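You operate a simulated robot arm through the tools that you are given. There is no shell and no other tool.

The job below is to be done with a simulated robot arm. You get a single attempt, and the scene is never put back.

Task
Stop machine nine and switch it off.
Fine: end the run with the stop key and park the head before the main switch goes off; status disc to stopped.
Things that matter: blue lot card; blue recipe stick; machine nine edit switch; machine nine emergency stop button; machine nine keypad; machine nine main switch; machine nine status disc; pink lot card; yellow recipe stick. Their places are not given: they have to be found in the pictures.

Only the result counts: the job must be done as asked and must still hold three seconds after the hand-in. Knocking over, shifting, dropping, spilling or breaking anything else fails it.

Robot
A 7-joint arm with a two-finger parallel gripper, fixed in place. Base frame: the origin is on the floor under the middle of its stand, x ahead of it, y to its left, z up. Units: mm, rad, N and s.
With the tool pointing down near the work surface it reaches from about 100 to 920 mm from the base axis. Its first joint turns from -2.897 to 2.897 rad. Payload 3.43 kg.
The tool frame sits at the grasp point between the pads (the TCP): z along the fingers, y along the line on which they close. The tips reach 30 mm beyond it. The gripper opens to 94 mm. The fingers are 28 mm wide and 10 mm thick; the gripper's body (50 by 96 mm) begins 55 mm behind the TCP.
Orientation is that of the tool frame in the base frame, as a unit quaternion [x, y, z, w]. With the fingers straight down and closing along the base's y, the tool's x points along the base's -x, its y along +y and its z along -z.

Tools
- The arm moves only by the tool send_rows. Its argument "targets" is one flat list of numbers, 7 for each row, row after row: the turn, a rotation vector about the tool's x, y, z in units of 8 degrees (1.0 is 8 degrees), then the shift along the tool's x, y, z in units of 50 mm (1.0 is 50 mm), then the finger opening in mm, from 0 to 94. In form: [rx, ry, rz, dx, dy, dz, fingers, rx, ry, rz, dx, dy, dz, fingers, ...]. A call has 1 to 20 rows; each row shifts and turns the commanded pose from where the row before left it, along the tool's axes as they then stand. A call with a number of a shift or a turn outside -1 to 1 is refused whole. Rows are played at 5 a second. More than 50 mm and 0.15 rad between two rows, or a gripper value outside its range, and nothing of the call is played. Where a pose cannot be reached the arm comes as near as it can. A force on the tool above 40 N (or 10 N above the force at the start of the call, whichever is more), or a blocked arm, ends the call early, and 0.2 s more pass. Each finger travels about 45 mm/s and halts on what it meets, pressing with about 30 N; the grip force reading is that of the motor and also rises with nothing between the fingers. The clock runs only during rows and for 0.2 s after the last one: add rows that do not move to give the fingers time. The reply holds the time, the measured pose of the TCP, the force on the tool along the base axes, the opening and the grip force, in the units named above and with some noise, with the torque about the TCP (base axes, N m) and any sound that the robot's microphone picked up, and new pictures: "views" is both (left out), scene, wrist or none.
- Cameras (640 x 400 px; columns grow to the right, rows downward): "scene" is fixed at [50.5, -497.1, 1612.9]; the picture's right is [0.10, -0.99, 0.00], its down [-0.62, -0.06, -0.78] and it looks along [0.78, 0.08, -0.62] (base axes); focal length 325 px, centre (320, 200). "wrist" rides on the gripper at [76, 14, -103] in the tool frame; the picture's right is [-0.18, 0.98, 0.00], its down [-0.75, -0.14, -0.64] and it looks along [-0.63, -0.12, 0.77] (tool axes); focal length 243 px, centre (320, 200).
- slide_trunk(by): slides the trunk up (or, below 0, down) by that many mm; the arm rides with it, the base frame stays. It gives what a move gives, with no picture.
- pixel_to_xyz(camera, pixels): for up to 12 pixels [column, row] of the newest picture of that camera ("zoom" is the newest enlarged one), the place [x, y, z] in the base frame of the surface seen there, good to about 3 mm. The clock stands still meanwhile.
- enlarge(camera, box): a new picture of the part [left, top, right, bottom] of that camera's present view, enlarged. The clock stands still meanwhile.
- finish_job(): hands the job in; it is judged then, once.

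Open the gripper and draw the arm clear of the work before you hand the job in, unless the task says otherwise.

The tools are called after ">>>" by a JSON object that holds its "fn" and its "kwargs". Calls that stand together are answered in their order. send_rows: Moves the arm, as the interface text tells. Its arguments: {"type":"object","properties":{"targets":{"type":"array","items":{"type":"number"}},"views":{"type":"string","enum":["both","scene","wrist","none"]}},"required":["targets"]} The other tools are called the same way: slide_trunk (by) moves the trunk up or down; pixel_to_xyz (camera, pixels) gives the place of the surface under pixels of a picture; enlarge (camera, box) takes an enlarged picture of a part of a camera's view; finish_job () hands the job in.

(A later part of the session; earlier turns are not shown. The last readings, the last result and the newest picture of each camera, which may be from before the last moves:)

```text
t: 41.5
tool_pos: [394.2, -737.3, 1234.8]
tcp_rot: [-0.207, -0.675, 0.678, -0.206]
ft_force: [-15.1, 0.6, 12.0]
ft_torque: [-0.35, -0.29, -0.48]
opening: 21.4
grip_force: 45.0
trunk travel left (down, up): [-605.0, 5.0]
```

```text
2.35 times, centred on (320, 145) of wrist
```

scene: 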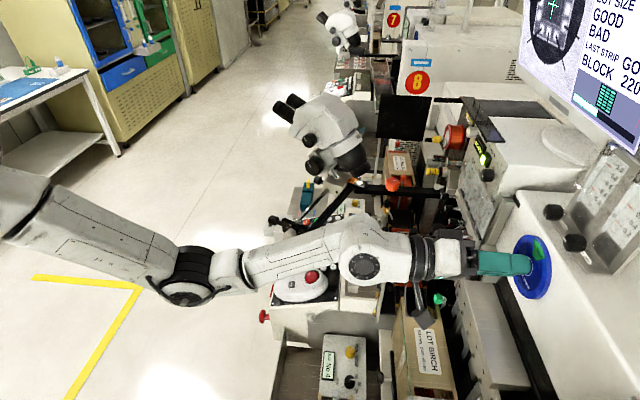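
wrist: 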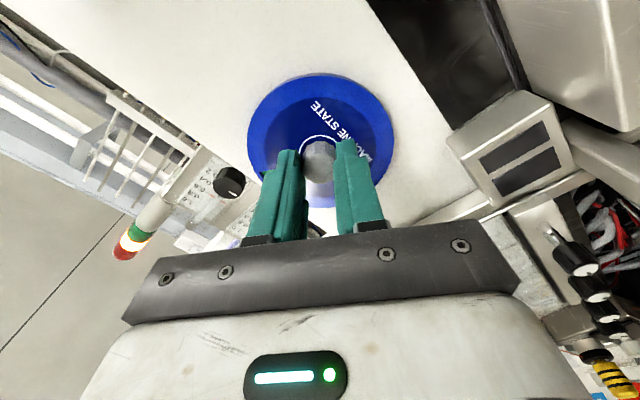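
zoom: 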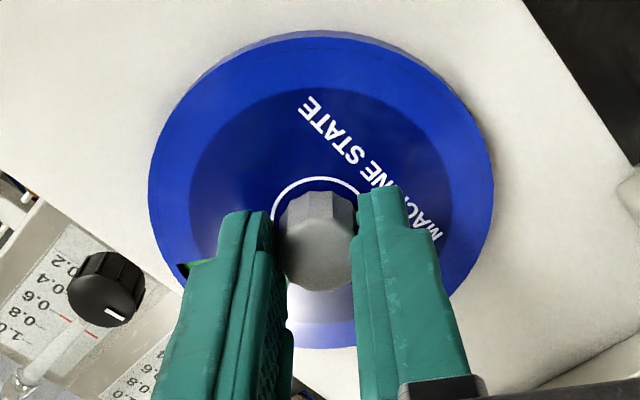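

The text in the window did not move further and side forces rose (15 N), so the wheel is at its stop in this direction. I turn the other way, +56°, while watching.

>>> {"fn": "send_rows", "kwargs": {"targets": [0, 0, 1, 0, 0, 0, 10, 0, 0, 1, 0, 0, 0, 10, 0, 0, 1, 0, 0, 0, 10, 0, 0, 1, 0, 0, 0, 10, 0, 0, 0, 0, 0, 0, 10], "views": "both"}}

>>> {"fn": "enlarge", "kwargs": {"camera": "scene", "box": [480, 210, 580, 310]}}

>>> {"fn": "enlarge", "kwargs": {"camera": "wrist", "box": [230, 60, 410, 230]}}

```text
t: 42.8
tool_pos: [394.5, -736.9, 1234.4]
tcp_rot: [0.385, 0.593, -0.592, 0.388]
ft_force: [-15.2, -3.3, 15.1]
ft_torque: [-0.47, 0.0, -0.41]
opening: 21.4
grip_force: 45.2
trunk travel left (down, up): [-605.0, 5.0]
```

scene: 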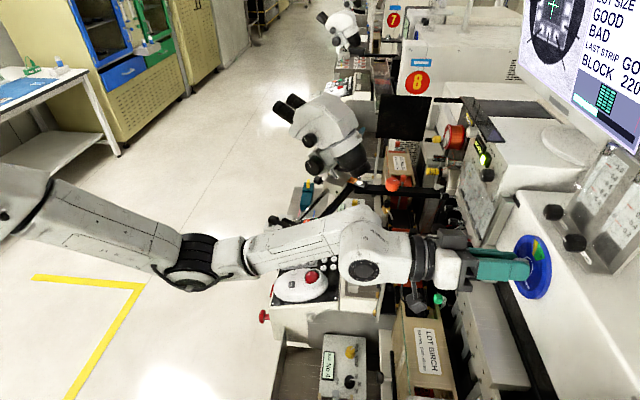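
wrist: 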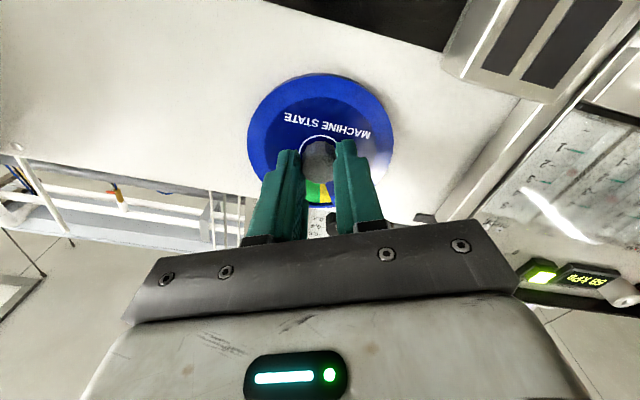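

```text
4.00 times, centred on (530, 260) of scene
```

zoom: 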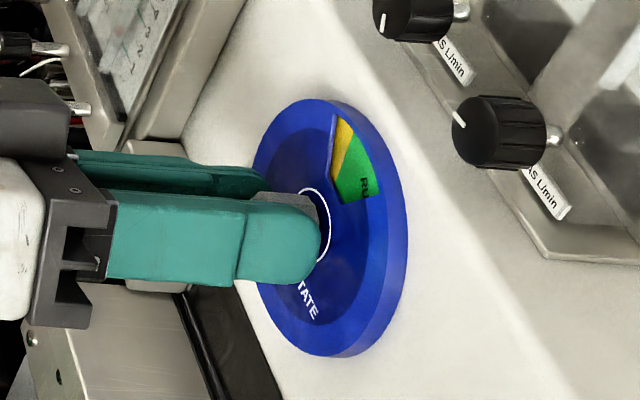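

```text
2.35 times, centred on (320, 145) of wrist
```

zoom: 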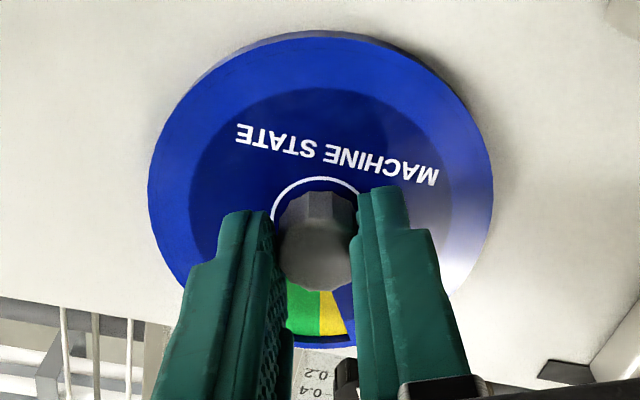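

Turning + brings a yellow sector into the window. I continue turning + by 40°.

>>> {"fn": "send_rows", "kwargs": {"targets": [0, 0, 1, 0, 0, 0, 10, 0, 0, 1, 0, 0, 0, 10, 0, 0, 1, 0, 0, 0, 10, 0, 0, 1, 0, 0, 0, 10, 0, 0, 0, 0, 0, 0, 10], "views": "both"}}

>>> {"fn": "enlarge", "kwargs": {"camera": "scene", "box": [480, 210, 580, 310]}}

```text
t: 44.0
tool_pos: [395.1, -736.1, 1234.5]
tcp_rot: [0.533, 0.463, -0.464, 0.535]
ft_force: [-11.0, -2.6, 16.4]
ft_torque: [-0.69, 0.01, -0.33]
opening: 21.5
grip_force: 44.8
trunk travel left (down, up): [-605.0, 5.0]
```

scene: 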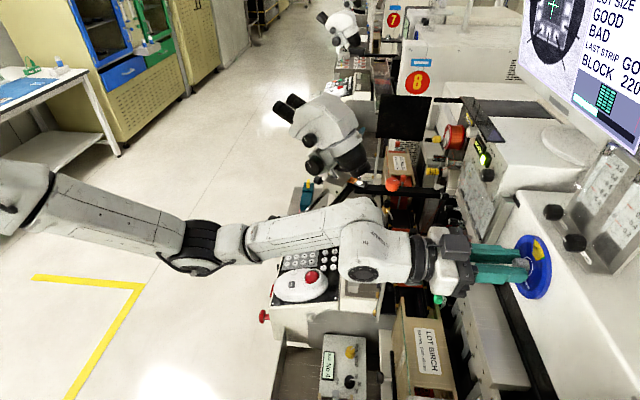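
wrist: 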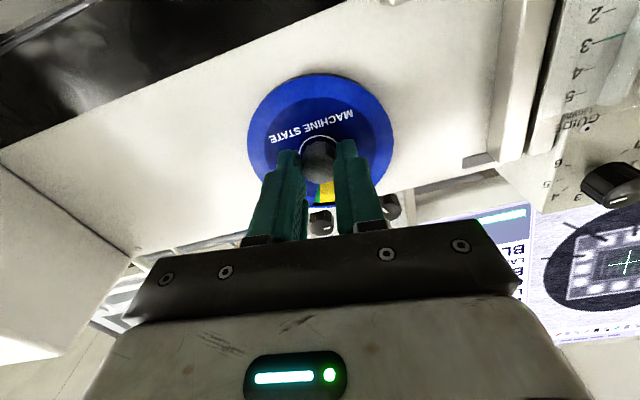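

```text
4.00 times, centred on (530, 260) of scene
```

zoom: 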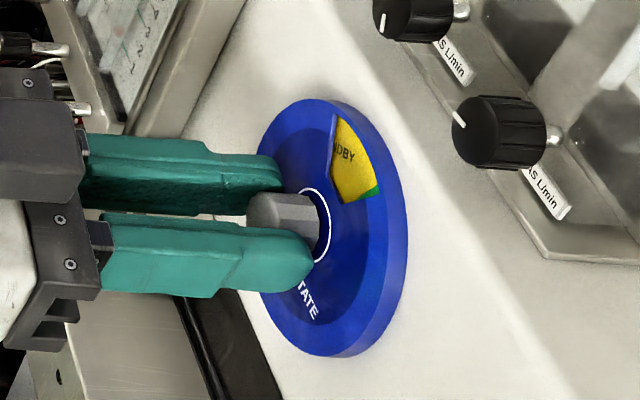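

The yellow sector reads STANDBY; the wheel turns about 90° per state. I turn another +32° before regripping.

>>> {"fn": "send_rows", "kwargs": {"targets": [0, 0, 1, 0, 0, 0, 10, 0, 0, 1, 0, 0, 0, 10, 0, 0, 1, 0, 0, 0, 10, 0, 0, 1, 0, 0, 0, 10, 0, 0, 0, 0, 0, 0, 10], "views": "both"}}

>>> {"fn": "enlarge", "kwargs": {"camera": "scene", "box": [480, 210, 580, 310]}}

```text
t: 45.1
tool_pos: [395.5, -736.4, 1234.0]
tcp_rot: [0.64, 0.298, -0.298, 0.643]
ft_force: [-5.9, -1.2, 18.3]
ft_torque: [-0.77, 0.01, -0.31]
opening: 21.1
grip_force: 44.7
trunk travel left (down, up): [-605.0, 5.0]
```

scene: 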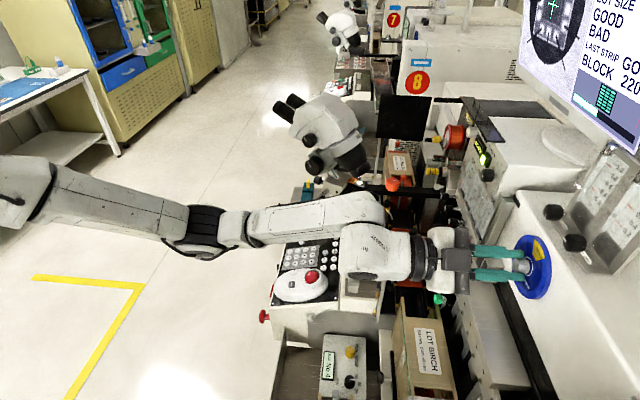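
wrist: 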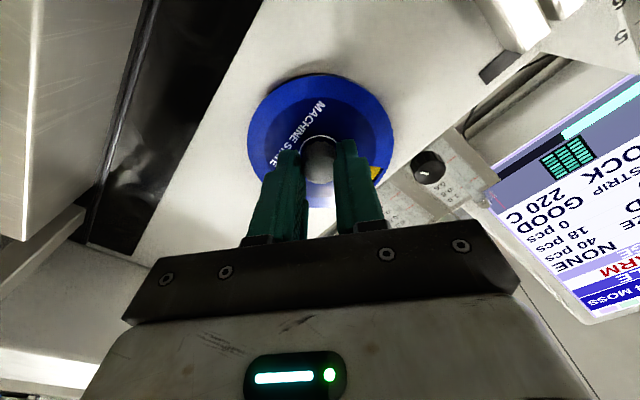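

```text
4.00 times, centred on (530, 260) of scene
```

zoom: 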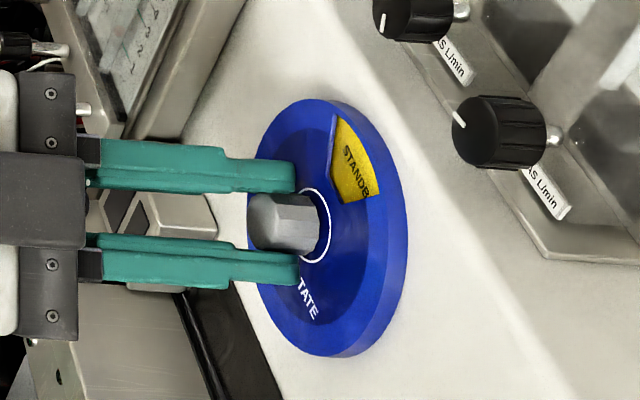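

STANDBY is now in the window. I keep turning + another 40° to bring the next sector.

>>> {"fn": "send_rows", "kwargs": {"targets": [0, 0, 1, 0, 0, 0, 10, 0, 0, 1, 0, 0, 0, 10, 0, 0, 1, 0, 0, 0, 10, 0, 0, 1, 0, 0, 0, 10, 0, 0, 1, 0, 0, 0, 10, 0, 0, 0, 0, 0, 0, 10], "views": "both"}}

>>> {"fn": "enlarge", "kwargs": {"camera": "scene", "box": [480, 210, 580, 310]}}

```text
t: 46.5
tool_pos: [396.3, -736.5, 1235.2]
tcp_rot: [0.703, 0.061, -0.062, 0.706]
ft_force: [-0.9, -3.5, 24.8]
ft_torque: [-0.84, -0.02, -0.32]
opening: 21.2
grip_force: 44.9
trunk travel left (down, up): [-605.0, 5.0]
```

scene: 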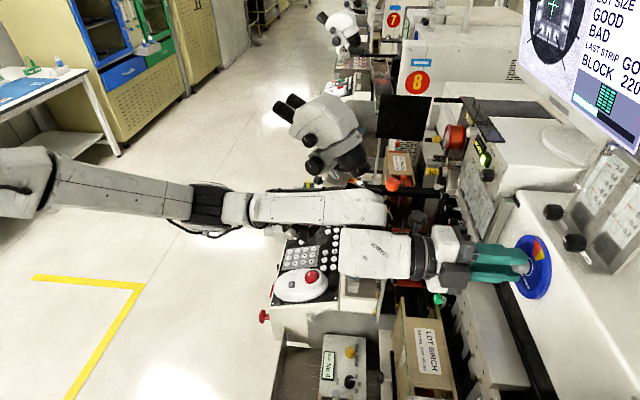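
wrist: 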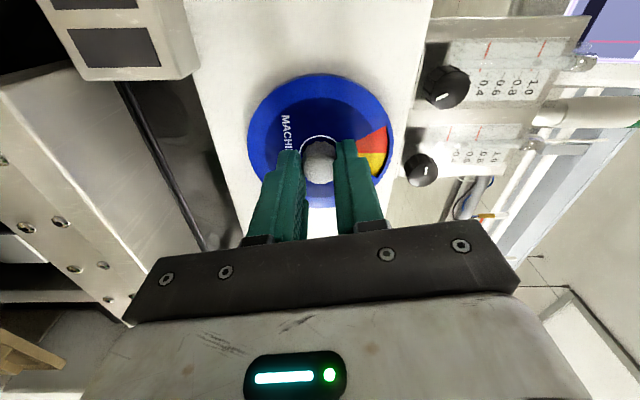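

```text
4.00 times, centred on (530, 260) of scene
```

zoom: 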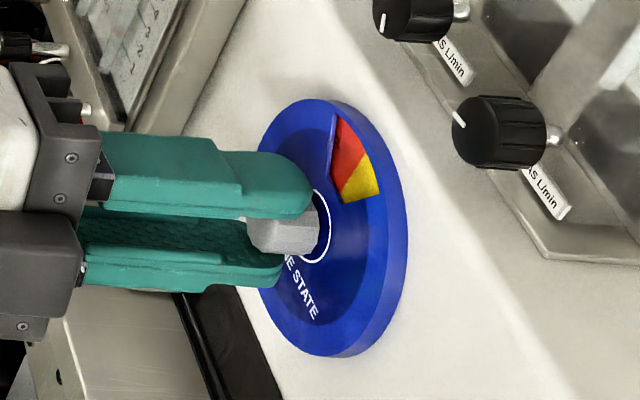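

A red sector is entering. I relieve the vertical side load (25 N) by shifting about 1.5 mm up and turn +40° more.

>>> {"fn": "send_rows", "kwargs": {"targets": [0, 0, 0, 0, 0.03, 0, 10, 0, 0, 1, 0, 0, 0, 10, 0, 0, 1, 0, 0, 0, 10, 0, 0, 1, 0, 0, 0, 10, 0, 0, 1, 0, 0, 0, 10, 0, 0, 1, 0, 0, 0, 10, 0, 0, 0, 0, 0, 0, 10], "views": "both"}}

>>> {"fn": "enlarge", "kwargs": {"camera": "scene", "box": [480, 210, 580, 310]}}

```text
t: 48.1
tool_pos: [395.9, -736.6, 1234.6]
tcp_rot: [0.682, -0.183, 0.184, 0.684]
ft_force: [-4.1, -1.1, 23.2]
ft_torque: [-0.84, 0.0, 0.13]
opening: 21.3
grip_force: 45.5
trunk travel left (down, up): [-605.0, 5.0]
```

scene: 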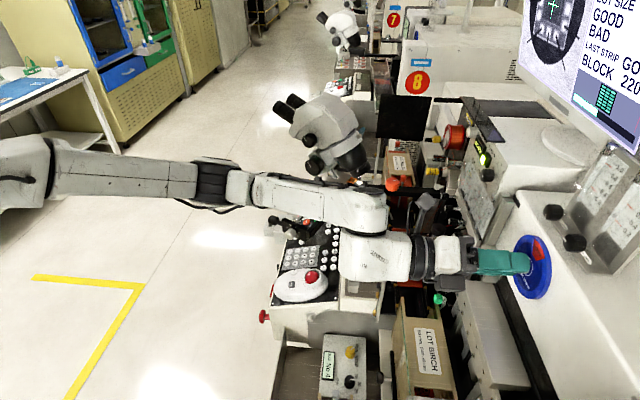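
wrist: 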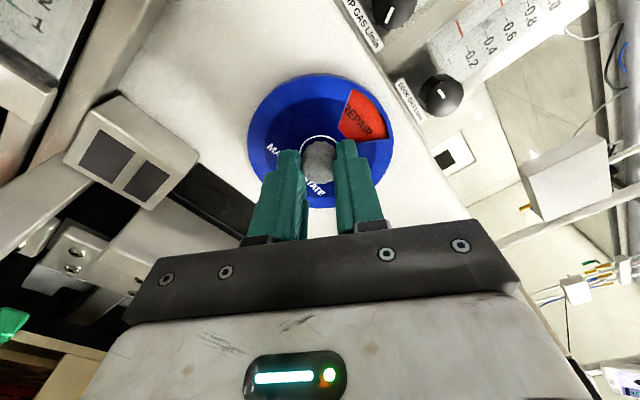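

```text
4.00 times, centred on (530, 260) of scene
```

zoom: 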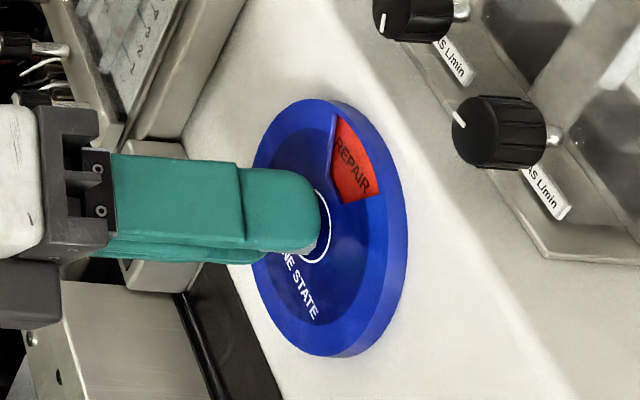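

The red sector reads REPAIR, so STOPPED should be the next one. I open the fingers to 50 mm around the knob and rotate back 160° to regrip.

>>> {"fn": "send_rows", "kwargs": {"targets": [0, 0, 0, 0, 0, 0, 50, 0, 0, 0, 0, 0, 0, 50, 0, 0, 0, 0, 0, 0, 50, 0, 0, 0, 0, 0, 0, 50], "views": "scene"}}

>>> {"fn": "enlarge", "kwargs": {"camera": "scene", "box": [480, 210, 580, 310]}}

```text
t: 49.1
tool_pos: [394.9, -738.1, 1234.3]
tcp_rot: [0.683, -0.183, 0.183, 0.683]
ft_force: [0.1, 0.2, 0.6]
ft_torque: [-0.02, 0.01, -0.03]
opening: 49.7
grip_force: 0.0
trunk travel left (down, up): [-605.0, 5.0]
```

scene: 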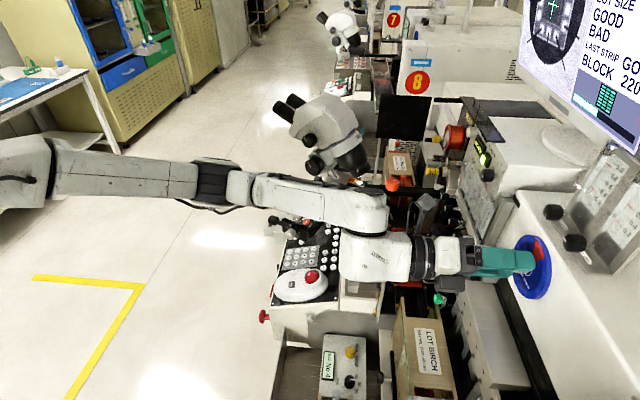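

```text
4.00 times, centred on (530, 260) of scene
```

zoom: 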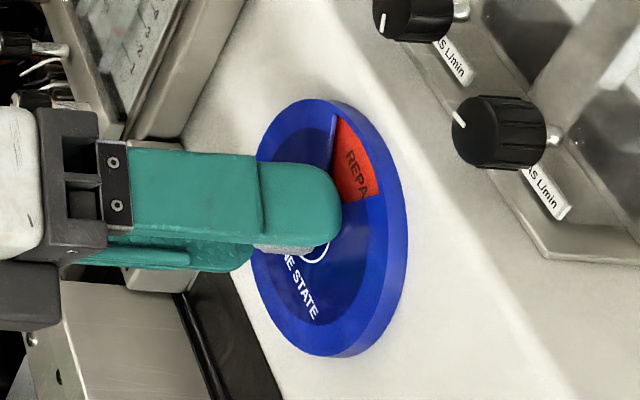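

On release the wheel snapped to its REPAIR detent. I rotate the open fingers back by 160°.

>>> {"fn": "send_rows", "kwargs": {"targets": [0, 0, -1, 0, 0, 0, 50, 0, 0, -1, 0, 0, 0, 50, 0, 0, -1, 0, 0, 0, 50, 0, 0, -1, 0, 0, 0, 50, 0, 0, -1, 0, 0, 0, 50, 0, 0, -1, 0, 0, 0, 50, 0, 0, -1, 0, 0, 0, 50, 0, 0, -1, 0, 0, 0, 50, 0, 0, -1, 0, 0, 0, 50, 0, 0, -1, 0, 0, 0, 50, 0, 0, -1, 0, 0, 0, 50, 0, 0, -1, 0, 0, 0, 50, 0, 0, -1, 0, 0, 0, 50, 0, 0, -1, 0, 0, 0, 50, 0, 0, -1, 0, 0, 0, 50, 0, 0, -1, 0, 0, 0, 50, 0, 0, -1, 0, 0, 0, 50, 0, 0, -1, 0, 0, 0, 50, 0, 0, -1, 0, 0, 0, 50, 0, 0, -1, 0, 0, 0, 50], "views": "both"}}

>>> {"fn": "enlarge", "kwargs": {"camera": "scene", "box": [480, 210, 580, 310]}}

```text
t: 53.4
tool_pos: [397.5, -737.8, 1234.2]
tcp_rot: [0.297, 0.642, -0.641, 0.298]
ft_force: [-0.5, 0.4, 0.9]
ft_torque: [-0.01, -0.01, 0.0]
opening: 49.9
grip_force: 0.0
trunk travel left (down, up): [-605.0, 5.0]
```

scene: 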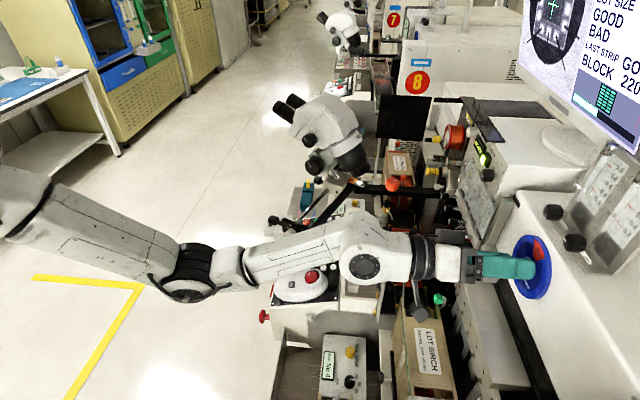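
wrist: 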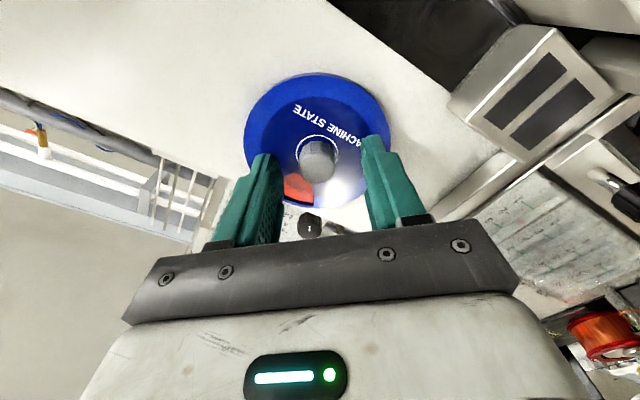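

```text
4.00 times, centred on (530, 260) of scene
```

zoom: 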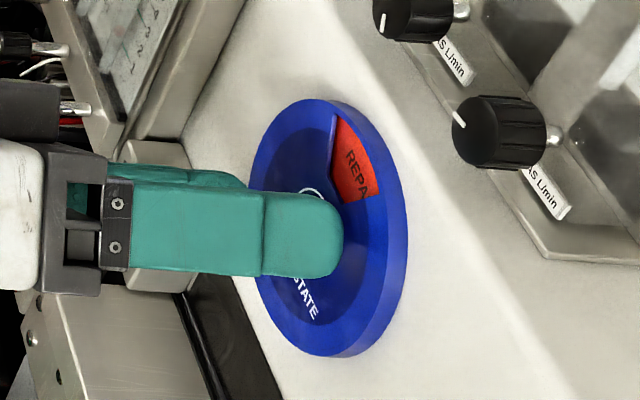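

REPAIR stays set and the tool is centred within 2 mm. I nudge -1.5 mm in x, close on the knob again and turn +48°.

>>> {"fn": "send_rows", "kwargs": {"targets": [0, 0, 0, 0.019, -0.023, 0, 40, 0, 0, 0, 0, 0, 0, 15, 0, 0, 0, 0, 0, 0, 10, 0, 0, 0, 0, 0, 0, 10, 0, 0, 0, 0, 0, 0, 10, 0, 0, 1, 0, 0, 0, 10, 0, 0, 1, 0, 0, 0, 10, 0, 0, 1, 0, 0, 0, 10, 0, 0, 1, 0, 0, 0, 10, 0, 0, 1, 0, 0, 0, 10, 0, 0, 1, 0, 0, 0, 10, 0, 0, 0, 0, 0, 0, 10], "views": "both"}}

>>> {"fn": "enlarge", "kwargs": {"camera": "scene", "box": [480, 210, 580, 310]}}

```text
t: 56.0
tool_pos: [396.2, -737.4, 1233.5]
tcp_rot: [0.534, 0.464, -0.463, 0.534]
ft_force: [2.1, -6.1, 0.9]
ft_torque: [0.0, -0.02, 0.11]
opening: 21.4
grip_force: 44.9
trunk travel left (down, up): [-605.0, 5.0]
```

scene: 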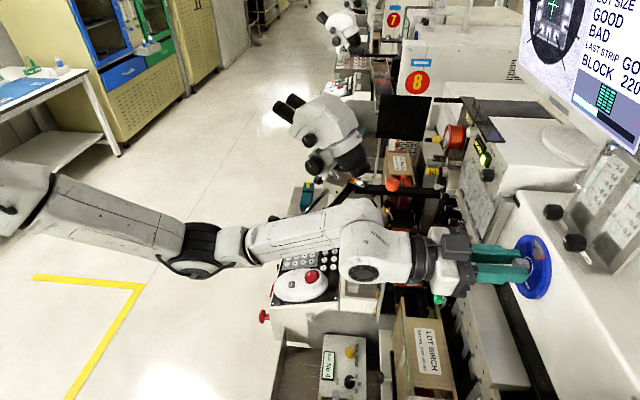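
wrist: 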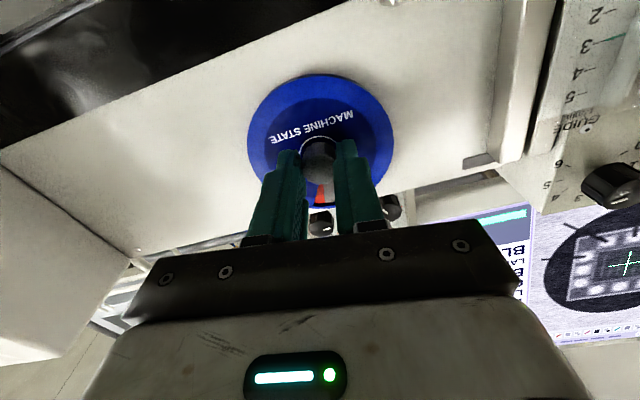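

```text
4.00 times, centred on (530, 260) of scene
```

zoom: 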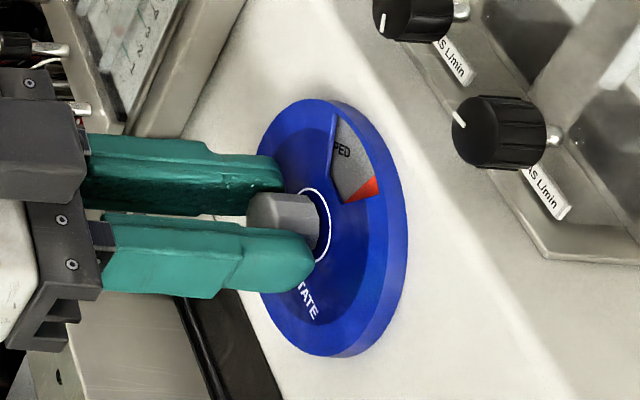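

The grey sector with "…PED" (STOPPED) is entering. I turn +40° more to centre it.

>>> {"fn": "send_rows", "kwargs": {"targets": [0, 0, 1, 0, 0, 0, 10, 0, 0, 1, 0, 0, 0, 10, 0, 0, 1, 0, 0, 0, 10, 0, 0, 1, 0, 0, 0, 10, 0, 0, 1, 0, 0, 0, 10, 0, 0, 0, 0, 0, 0, 10], "views": "both"}}

>>> {"fn": "enlarge", "kwargs": {"camera": "scene", "box": [480, 210, 580, 310]}}

```text
t: 57.4
tool_pos: [397.2, -736.5, 1233.3]
tcp_rot: [0.66, 0.254, -0.252, 0.661]
ft_force: [8.1, -3.3, 2.7]
ft_torque: [-0.08, 0.43, 0.22]
opening: 21.5
grip_force: 45.2
trunk travel left (down, up): [-605.0, 5.0]
```

scene: 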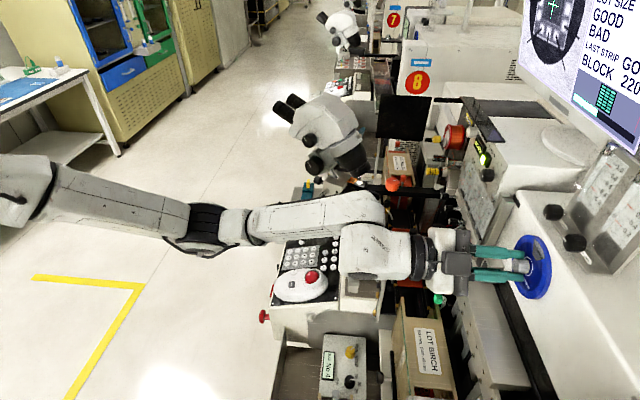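
wrist: 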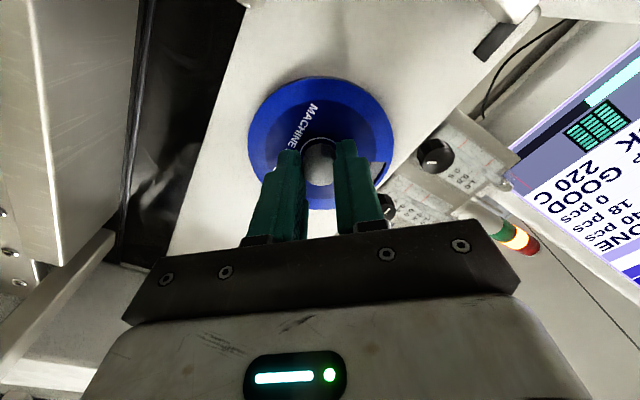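

```text
4.00 times, centred on (530, 260) of scene
```

zoom: 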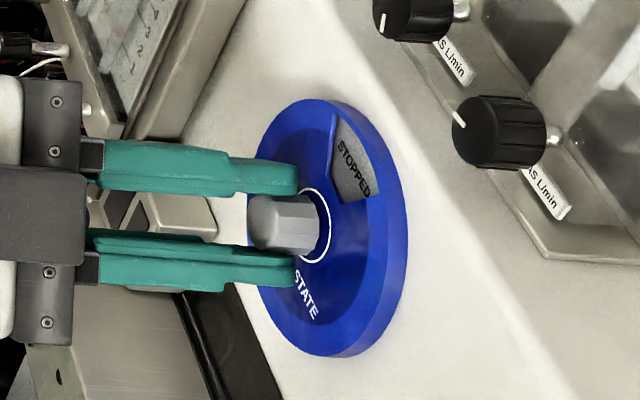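

STOPPED is fully in the window, with torque (0.43 N m) showing the end stop/detent. I release the knob and check that it stays.

>>> {"fn": "send_rows", "kwargs": {"targets": [0, 0, 0, 0, 0, 0, 50, 0, 0, 0, 0, 0, 0, 60, 0, 0, 0, 0, 0, 0, 60, 0, 0, 0, 0, 0, 0, 60, 0, 0, 0, 0, 0, -0.5, 60, 0, 0, 0, 0, 0, -0.5, 60], "views": "both"}}

>>> {"fn": "enlarge", "kwargs": {"camera": "scene", "box": [480, 210, 580, 310]}}

```text
t: 58.8
tool_pos: [394.0, -686.3, 1235.3]
tcp_rot: [0.66, 0.253, -0.253, 0.66]
ft_force: [0.3, -0.3, 0.0]
ft_torque: [-0.05, -0.01, 0.02]
opening: 60.3
grip_force: 0.0
trunk travel left (down, up): [-605.0, 5.0]
```

scene: 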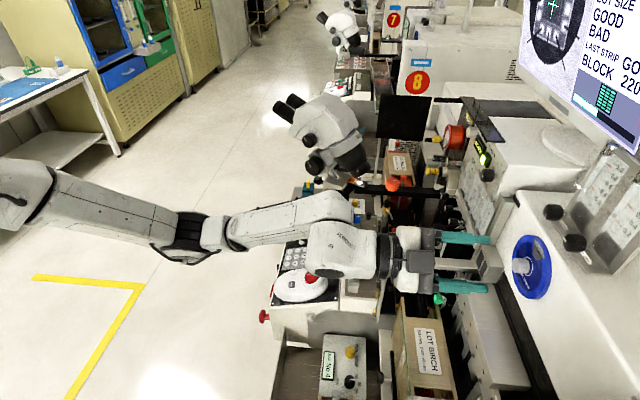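
wrist: 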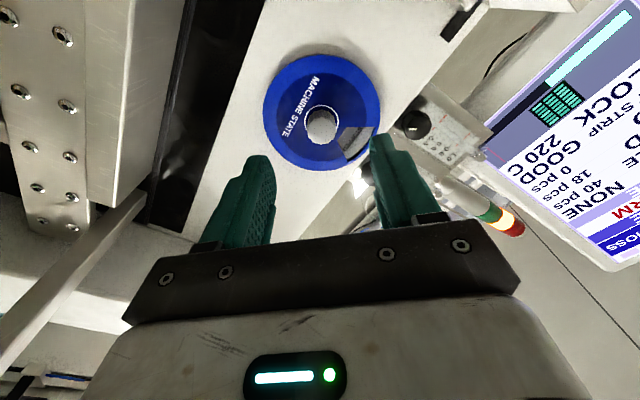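

```text
4.00 times, centred on (530, 260) of scene
```

zoom: 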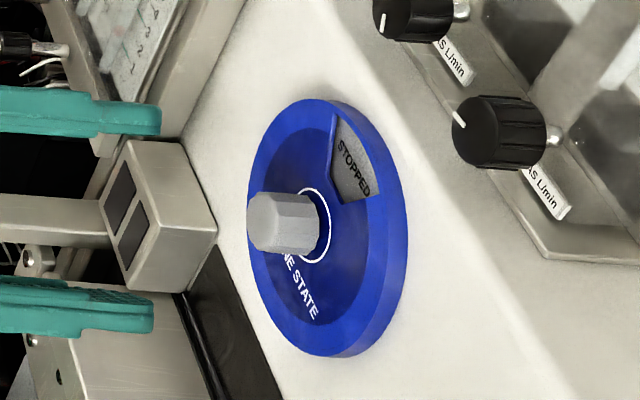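

The disc now reads STOPPED and stays there. Next is the main switch: I retract, turn the tool so the fingers close vertically, and move to in front of the console at x≈648.

>>> {"fn": "send_rows", "kwargs": {"targets": [0, 0, 0, 0, 0, -1, 60, 0, 0, 0, 0, 0, -1, 60, 0, 0, 1, 0, 0, 0, 60, 0, 0, 1, 0, 0, 0, 60, 0, 0, 1, 0, 0, 0, 60, 0, 0, 1, 0, 0, 0, 60, 0, 0, 1, 0, 0, 0, 60, 0, 0, 0.25, 0, 0, 0, 60, 0, 0, 0, 0, 0, 0, 60], "views": "none"}}

```text
t: 60.8
tool_pos: [394.9, -586.6, 1233.8]
tcp_rot: [0.707, 0.0, 0.0, 0.707]
ft_force: [0.8, -0.1, -0.9]
ft_torque: [0.02, 0.01, -0.03]
opening: 60.2
grip_force: 0.0
trunk travel left (down, up): [-605.0, 5.0]
```

The tool is now turned so its closing axis is vertical. I move diagonally out to (648,-230,1234), high above the console parts.

>>> {"fn": "send_rows", "kwargs": {"targets": [0, 0, 0, 0.564, 0, -0.791, 60, 0, 0, 0, 0.564, 0, -0.791, 60, 0, 0, 0, 0.564, 0, -0.791, 60, 0, 0, 0, 0.564, 0, -0.791, 60, 0, 0, 0, 0.564, 0, -0.791, 60, 0, 0, 0, 0.564, 0, -0.791, 60, 0, 0, 0, 0.564, 0, -0.791, 60, 0, 0, 0, 0.564, 0, -0.791, 60, 0, 0, 0, 0.564, 0, -0.791, 60, 0, 0, 0, 0, 0, 0, 60], "views": "both"}}

```text
t: 63.0
tool_pos: [648.8, -229.8, 1234.0]
tcp_rot: [0.708, 0.0, 0.0, 0.706]
ft_force: [0.1, 0.0, 0.3]
ft_torque: [-0.05, -0.03, 0.0]
opening: 60.2
grip_force: 0.0
trunk travel left (down, up): [-605.0, 5.0]
```

scene: 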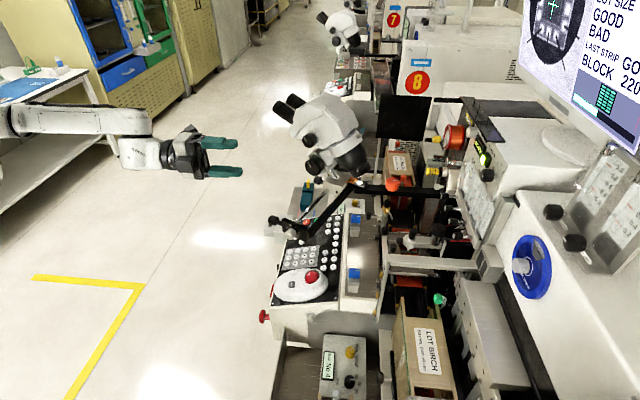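
wrist: 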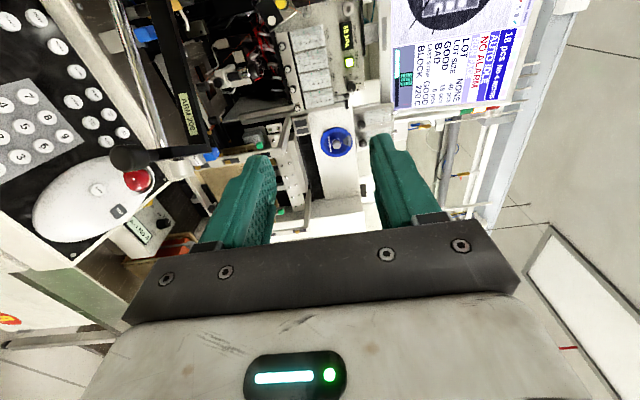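

I back off another 35 mm to stay clear of the manipulator handle at (639,-315,1066), then lower the trunk.

>>> {"fn": "send_rows", "kwargs": {"targets": [0, 0, 0, 0, 0, -0.7, 60, 0, 0, 0, 0, 0, 0, 60], "views": "none"}}

>>> {"fn": "slide_trunk", "kwargs": {"by": -300}}

>>> {"fn": "slide_trunk", "kwargs": {"by": -175}}

>>> {"fn": "send_rows", "kwargs": {"targets": [0, 0, 0, 0, 0, 0, 60], "views": "both"}}

```text
t: 63.5
tool_pos: [649.8, -195.5, 1234.4]
tcp_rot: [0.707, 0.0, 0.0, 0.707]
ft_force: [-0.4, 0.4, -0.1]
ft_torque: [-0.01, -0.02, -0.02]
opening: 60.0
grip_force: 0.1
trunk travel left (down, up): [-605.0, 5.0]
```

```text
t: 66.5
tool_pos: [648.7, -195.7, 933.8]
tcp_rot: [0.707, 0.0, 0.0, 0.707]
ft_force: [0.6, -0.2, -0.7]
ft_torque: [-0.02, -0.01, -0.02]
opening: 60.1
grip_force: 0.0
trunk travel left (down, up): [-305.0, 305.0]
```

```text
t: 68.5
tool_pos: [649.7, -195.2, 757.8]
tcp_rot: [0.708, 0.0, 0.0, 0.707]
ft_force: [0.1, 0.2, -0.4]
ft_torque: [0.0, 0.01, 0.01]
opening: 59.9
grip_force: 0.2
trunk travel left (down, up): [-130.0, 480.0]
```

```text
t: 68.9
tool_pos: [649.1, -195.0, 758.7]
tcp_rot: [0.707, 0.001, 0.0, 0.707]
ft_force: [-0.8, -0.1, -0.3]
ft_torque: [-0.03, -0.01, 0.0]
opening: 60.0
grip_force: 0.1
trunk travel left (down, up): [-130.0, 480.0]
```

scene: 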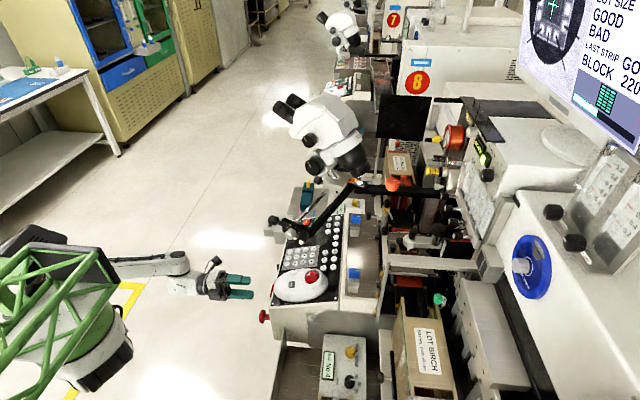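
wrist: 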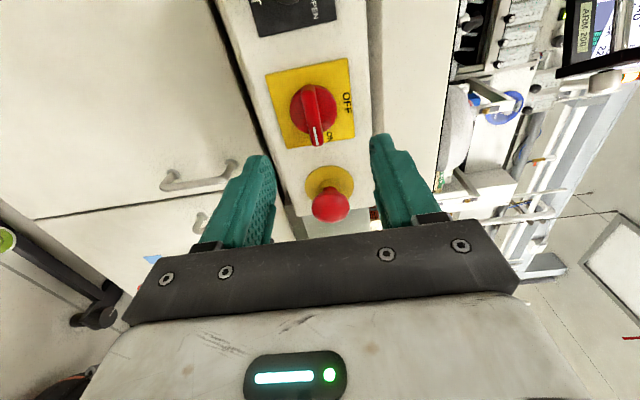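

The main switch is clearly in view at (317,105) with its white mark pointing to ON (-x) and OFF at the right (up). I enlarge and measure it.

>>> {"fn": "enlarge", "kwargs": {"camera": "wrist", "box": [250, 40, 390, 230]}}

>>> {"fn": "pixel_to_xyz", "kwargs": {"camera": "wrist", "pixels": [[313, 95], [315, 110], [318, 135], [316, 125], [298, 105], [333, 105], [310, 84], [268, 75], [347, 60], [355, 138], [330, 203], [322, 118]]}}

```text
2.11 times, centred on (320, 135) of wrist
```

zoom: 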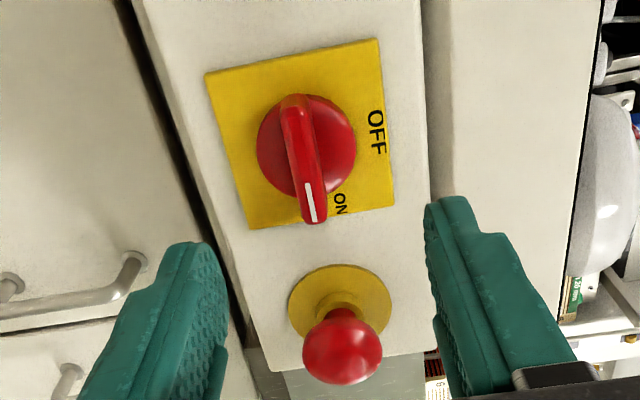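

```text
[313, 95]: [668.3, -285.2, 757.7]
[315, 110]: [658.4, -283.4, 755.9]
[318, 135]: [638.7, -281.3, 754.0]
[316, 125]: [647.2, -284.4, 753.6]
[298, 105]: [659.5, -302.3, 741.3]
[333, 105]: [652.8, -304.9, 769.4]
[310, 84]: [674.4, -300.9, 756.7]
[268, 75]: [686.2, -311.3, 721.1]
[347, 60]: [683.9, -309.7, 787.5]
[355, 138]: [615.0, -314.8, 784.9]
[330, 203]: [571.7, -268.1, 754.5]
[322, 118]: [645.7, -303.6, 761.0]
```

The bar stands out to y≈-283 over a round base at y≈-303. I query the base and plate edges to get the rotation centre.

>>> {"fn": "pixel_to_xyz", "kwargs": {"camera": "wrist", "pixels": [[291, 111], [336, 107], [304, 87], [307, 128], [328, 124], [267, 74], [347, 59], [354, 139], [288, 148], [309, 92], [318, 143], [322, 138]]}}

>>> {"fn": "enlarge", "kwargs": {"camera": "wrist", "box": [270, 60, 370, 160]}}

```text
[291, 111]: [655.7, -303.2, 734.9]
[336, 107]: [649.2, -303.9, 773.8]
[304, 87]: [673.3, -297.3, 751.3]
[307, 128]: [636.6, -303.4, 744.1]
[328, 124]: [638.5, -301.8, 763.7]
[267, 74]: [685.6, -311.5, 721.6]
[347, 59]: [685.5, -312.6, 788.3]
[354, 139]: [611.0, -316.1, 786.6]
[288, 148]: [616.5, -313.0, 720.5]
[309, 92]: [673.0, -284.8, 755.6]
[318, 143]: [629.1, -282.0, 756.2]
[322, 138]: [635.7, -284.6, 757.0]
```

```text
4.00 times, centred on (320, 110) of wrist
```

zoom: 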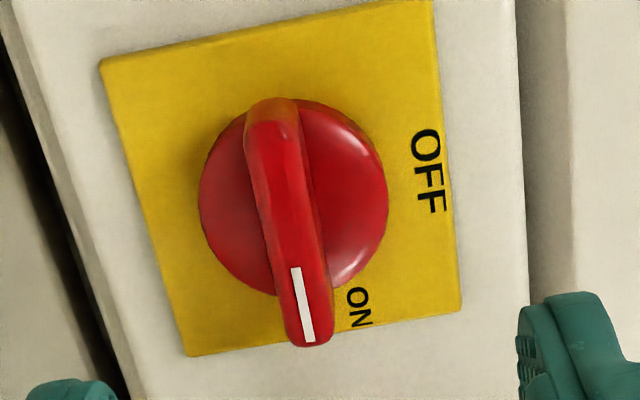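

Rotation centre is about (650.5, 754.5), bar ~11 mm thick between y -303 and -283. I approach with a 40 mm opening to y=-250 first and check alignment.

>>> {"fn": "send_rows", "kwargs": {"targets": [0, 0, 0, 0.014, -0.039, 0.55, 40, 0, 0, 0, 0.014, -0.039, 0.55, 40, 0, 0, 0, 0, 0, 0, 40], "views": "both"}}

>>> {"fn": "enlarge", "kwargs": {"camera": "wrist", "box": [240, 90, 400, 240]}}

```text
t: 69.7
tool_pos: [651.5, -250.2, 755.6]
tcp_rot: [0.707, -0.001, 0.001, 0.707]
ft_force: [0.4, -0.6, -0.3]
ft_torque: [-0.01, -0.02, -0.03]
opening: 40.1
grip_force: 0.1
trunk travel left (down, up): [-130.0, 480.0]
```

scene: 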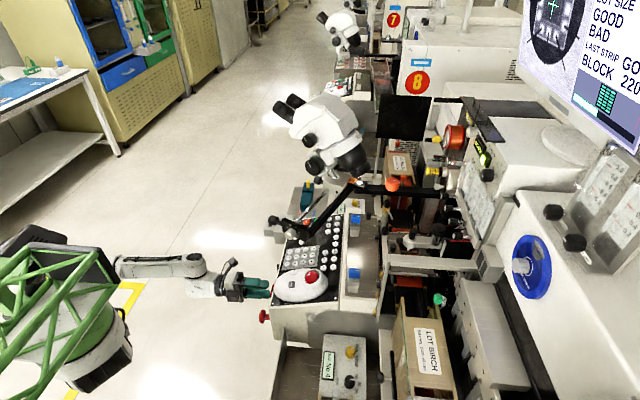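
wrist: 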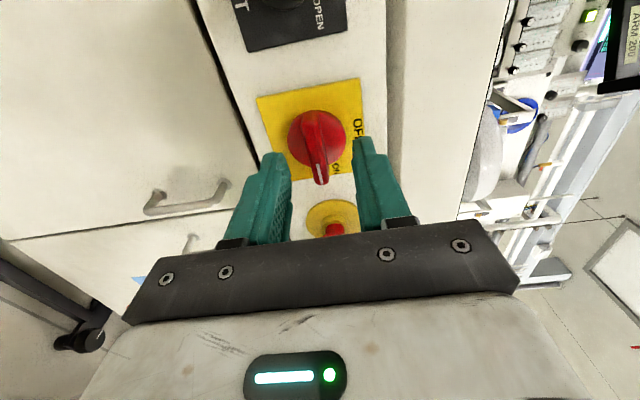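

```text
2.67 times, centred on (320, 165) of wrist
```

zoom: 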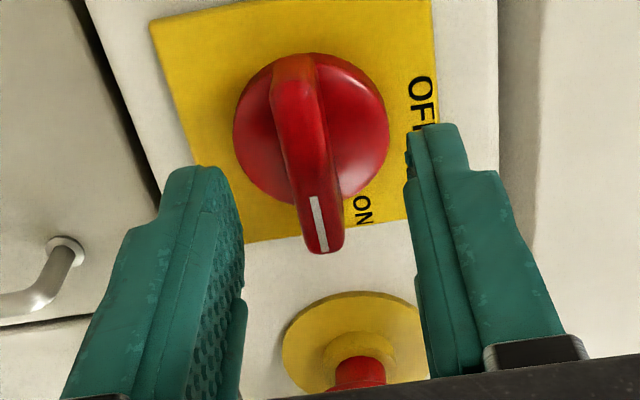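

The fingers straddle the bar. I advance 19 mm and close on it.

>>> {"fn": "send_rows", "kwargs": {"targets": [0, 0, 0, -0.01, -0.01, 0.19, 40, 0, 0, 0, 0, 0, 0.19, 40, 0, 0, 0, 0, 0, 0, 30, 0, 0, 0, 0, 0, 0, 5, 0, 0, 0, 0, 0, 0, 2, 0, 0, 0, 0, 0, 0, 2], "views": "both"}}

>>> {"fn": "enlarge", "kwargs": {"camera": "wrist", "box": [240, 90, 400, 240]}}

```text
t: 71.1
tool_pos: [651.6, -269.8, 753.1]
tcp_rot: [0.708, 0.0, -0.001, 0.707]
ft_force: [-3.0, -0.3, -18.9]
ft_torque: [0.27, 0.01, 0.2]
opening: 11.1
grip_force: 42.1
trunk travel left (down, up): [-130.0, 480.0]
```

scene: 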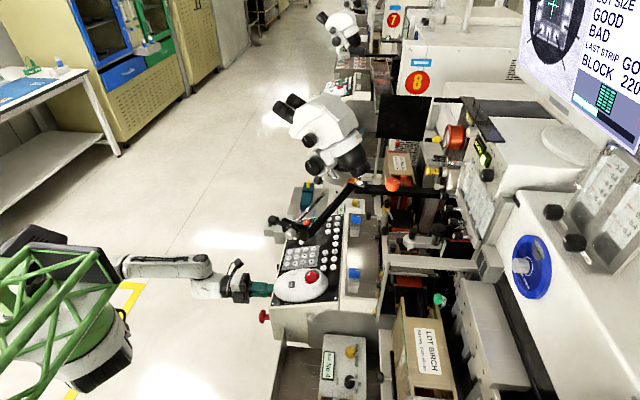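
wrist: 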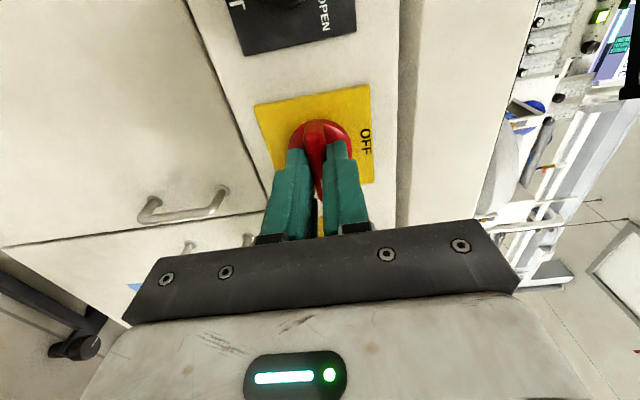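

```text
2.67 times, centred on (320, 165) of wrist
```

zoom: 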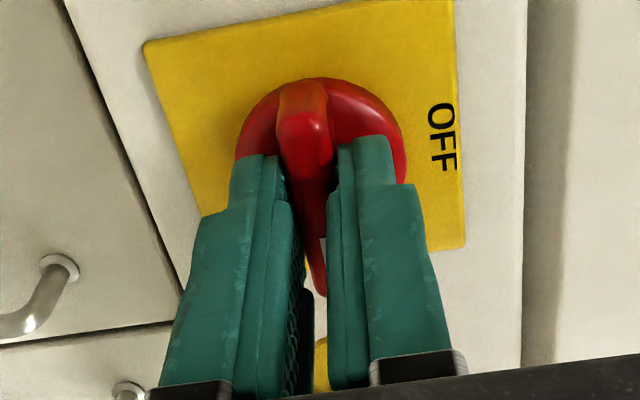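

The bar is held (opening 11 mm) with a 19 N downward side load, so I relieve by 1.5 mm down and then turn by -24° toward OFF.

>>> {"fn": "send_rows", "kwargs": {"targets": [0, 0, 0, 0, -0.03, 0, 2, 0, 0, -1, 0, 0, 0, 2, 0, 0, -1, 0, 0, 0, 2, 0, 0, -1, 0, 0, 0, 2, 0, 0, 0, 0, 0, 0, 2], "views": "wrist"}}

```text
t: 72.3
tool_pos: [651.3, -268.7, 752.9]
tcp_rot: [0.691, 0.148, -0.148, 0.692]
ft_force: [1.1, 5.8, -9.7]
ft_torque: [-0.07, 0.03, -0.69]
opening: 11.0
grip_force: 44.9
trunk travel left (down, up): [-130.0, 480.0]
```

wrist: 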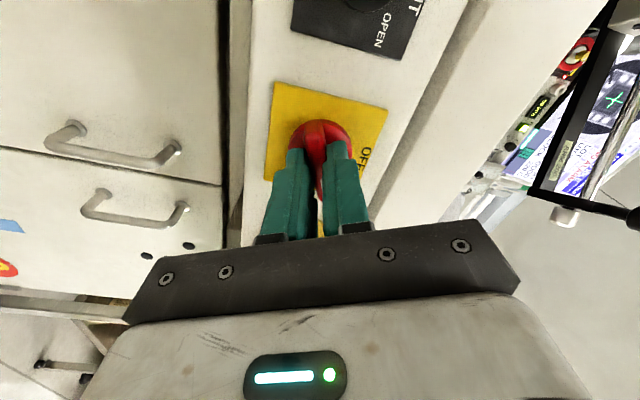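

The bar turns with the fingers with low force. I continue turning -40°.

>>> {"fn": "send_rows", "kwargs": {"targets": [0, 0, -1, 0, 0, 0, 2, 0, 0, -1, 0, 0, 0, 2, 0, 0, -1, 0, 0, 0, 2, 0, 0, -1, 0, 0, 0, 2, 0, 0, -1, 0, 0, 0, 2, 0, 0, 0, 0, 0, 0, 2], "views": "both"}}

```text
t: 73.7
tool_pos: [649.7, -270.5, 752.5]
tcp_rot: [0.599, 0.376, -0.376, 0.599]
ft_force: [1.3, 7.8, -12.7]
ft_torque: [0.17, 0.01, -0.01]
opening: 10.9
grip_force: 44.5
trunk travel left (down, up): [-130.0, 480.0]
```

scene: 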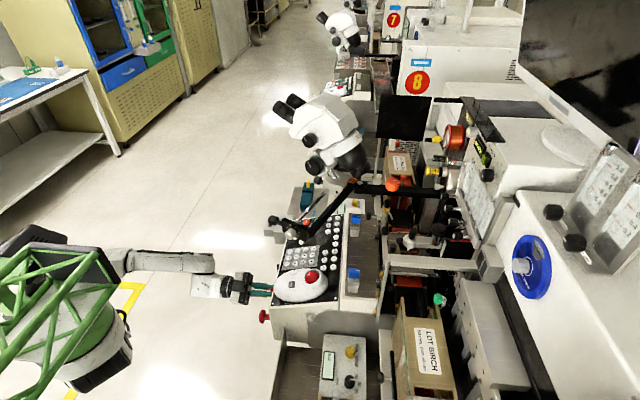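
wrist: 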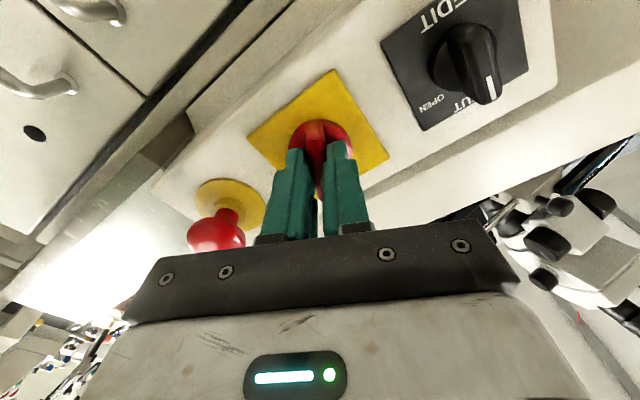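

The screen has gone dark: power is off. I finish the turn to the OFF position (another -26°).

>>> {"fn": "send_rows", "kwargs": {"targets": [0, 0, -1, 0, 0, 0, 2, 0, 0, -1, 0, 0, 0, 2, 0, 0, -1, 0, 0, 0, 2, 0, 0, -0.25, 0, 0, 0, 2, 0, 0, 0, 0, 0, 0, 2], "views": "both"}}

>>> {"fn": "enlarge", "kwargs": {"camera": "wrist", "box": [240, 60, 400, 240]}}

```text
t: 74.9
tool_pos: [650.0, -269.1, 754.3]
tcp_rot: [0.5, 0.501, -0.5, 0.499]
ft_force: [-0.9, 3.1, -13.5]
ft_torque: [0.87, -0.12, -0.01]
opening: 10.7
grip_force: 44.5
trunk travel left (down, up): [-130.0, 480.0]
```

scene: 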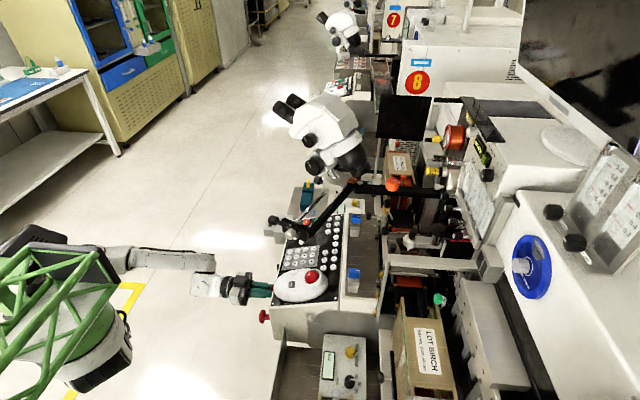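
wrist: 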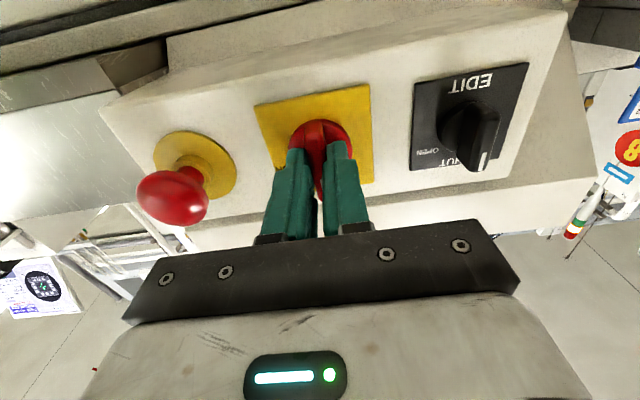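

```text
2.22 times, centred on (320, 150) of wrist
```

zoom: 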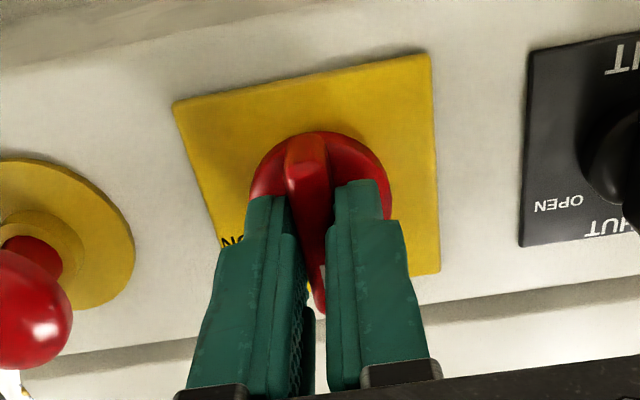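

The handle is now vertical at OFF and the E-stop (173,195) is untouched. I open the fingers and retract 80 mm straight back.

>>> {"fn": "send_rows", "kwargs": {"targets": [0, 0, 0, 0, 0, 0, 20, 0, 0, 0, 0, 0, 0, 40, 0, 0, 0, 0, 0, 0, 40, 0, 0, 0, 0, 0, 0, 40, 0, 0, 0, 0, 0, -0.5, 40, 0, 0, 0, 0, 0, -0.5, 40, 0, 0, 0, 0, 0, -0.8, 40, 0, 0, 0, 0, 0, 0, 40], "views": "both"}}

>>> {"fn": "enlarge", "kwargs": {"camera": "wrist", "box": [150, 0, 500, 200]}}

>>> {"fn": "enlarge", "kwargs": {"camera": "scene", "box": [480, 0, 640, 320]}}

```text
t: 76.7
tool_pos: [638.4, -192.3, 750.7]
tcp_rot: [-0.494, -0.491, 0.521, -0.493]
ft_force: [0.3, -0.9, -0.4]
ft_torque: [-0.01, -0.01, 0.02]
opening: 40.0
grip_force: 0.1
trunk travel left (down, up): [-130.0, 480.0]
```

scene: 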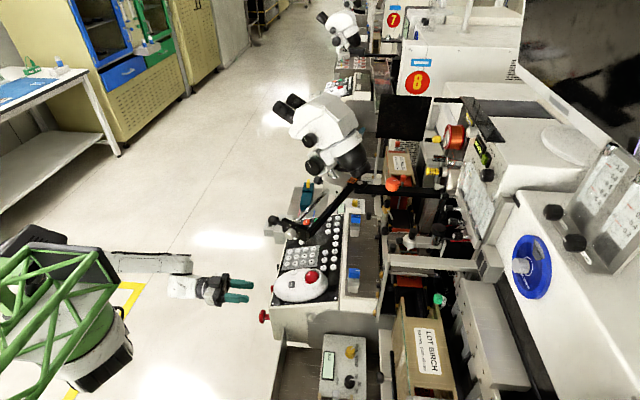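
wrist: 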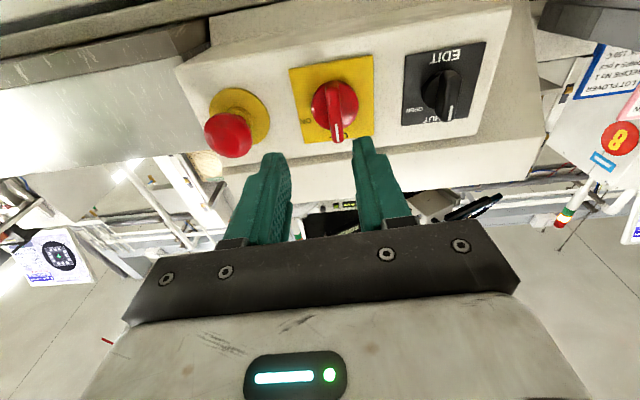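

```text
1.83 times, centred on (325, 100) of wrist
```

zoom: 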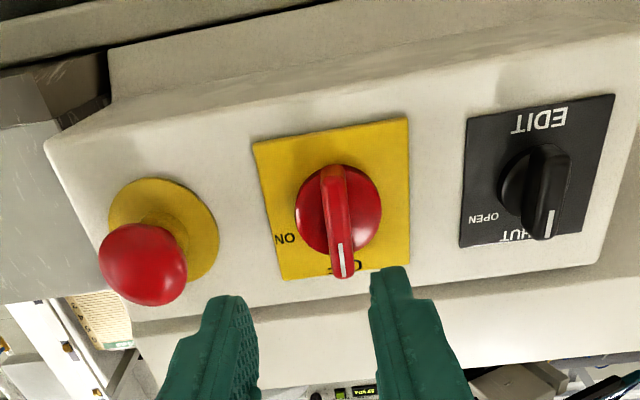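

```text
1.25 times, centred on (560, 160) of scene
```

zoom: 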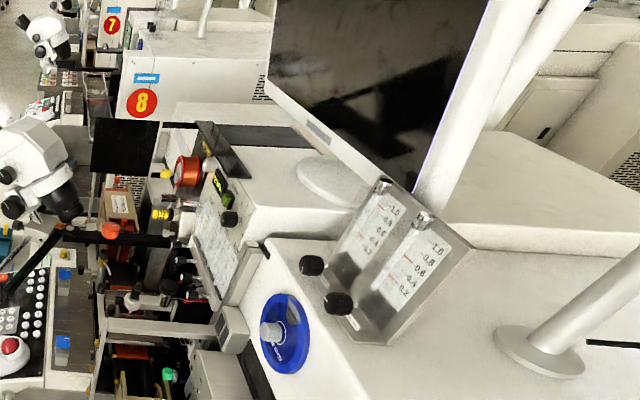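

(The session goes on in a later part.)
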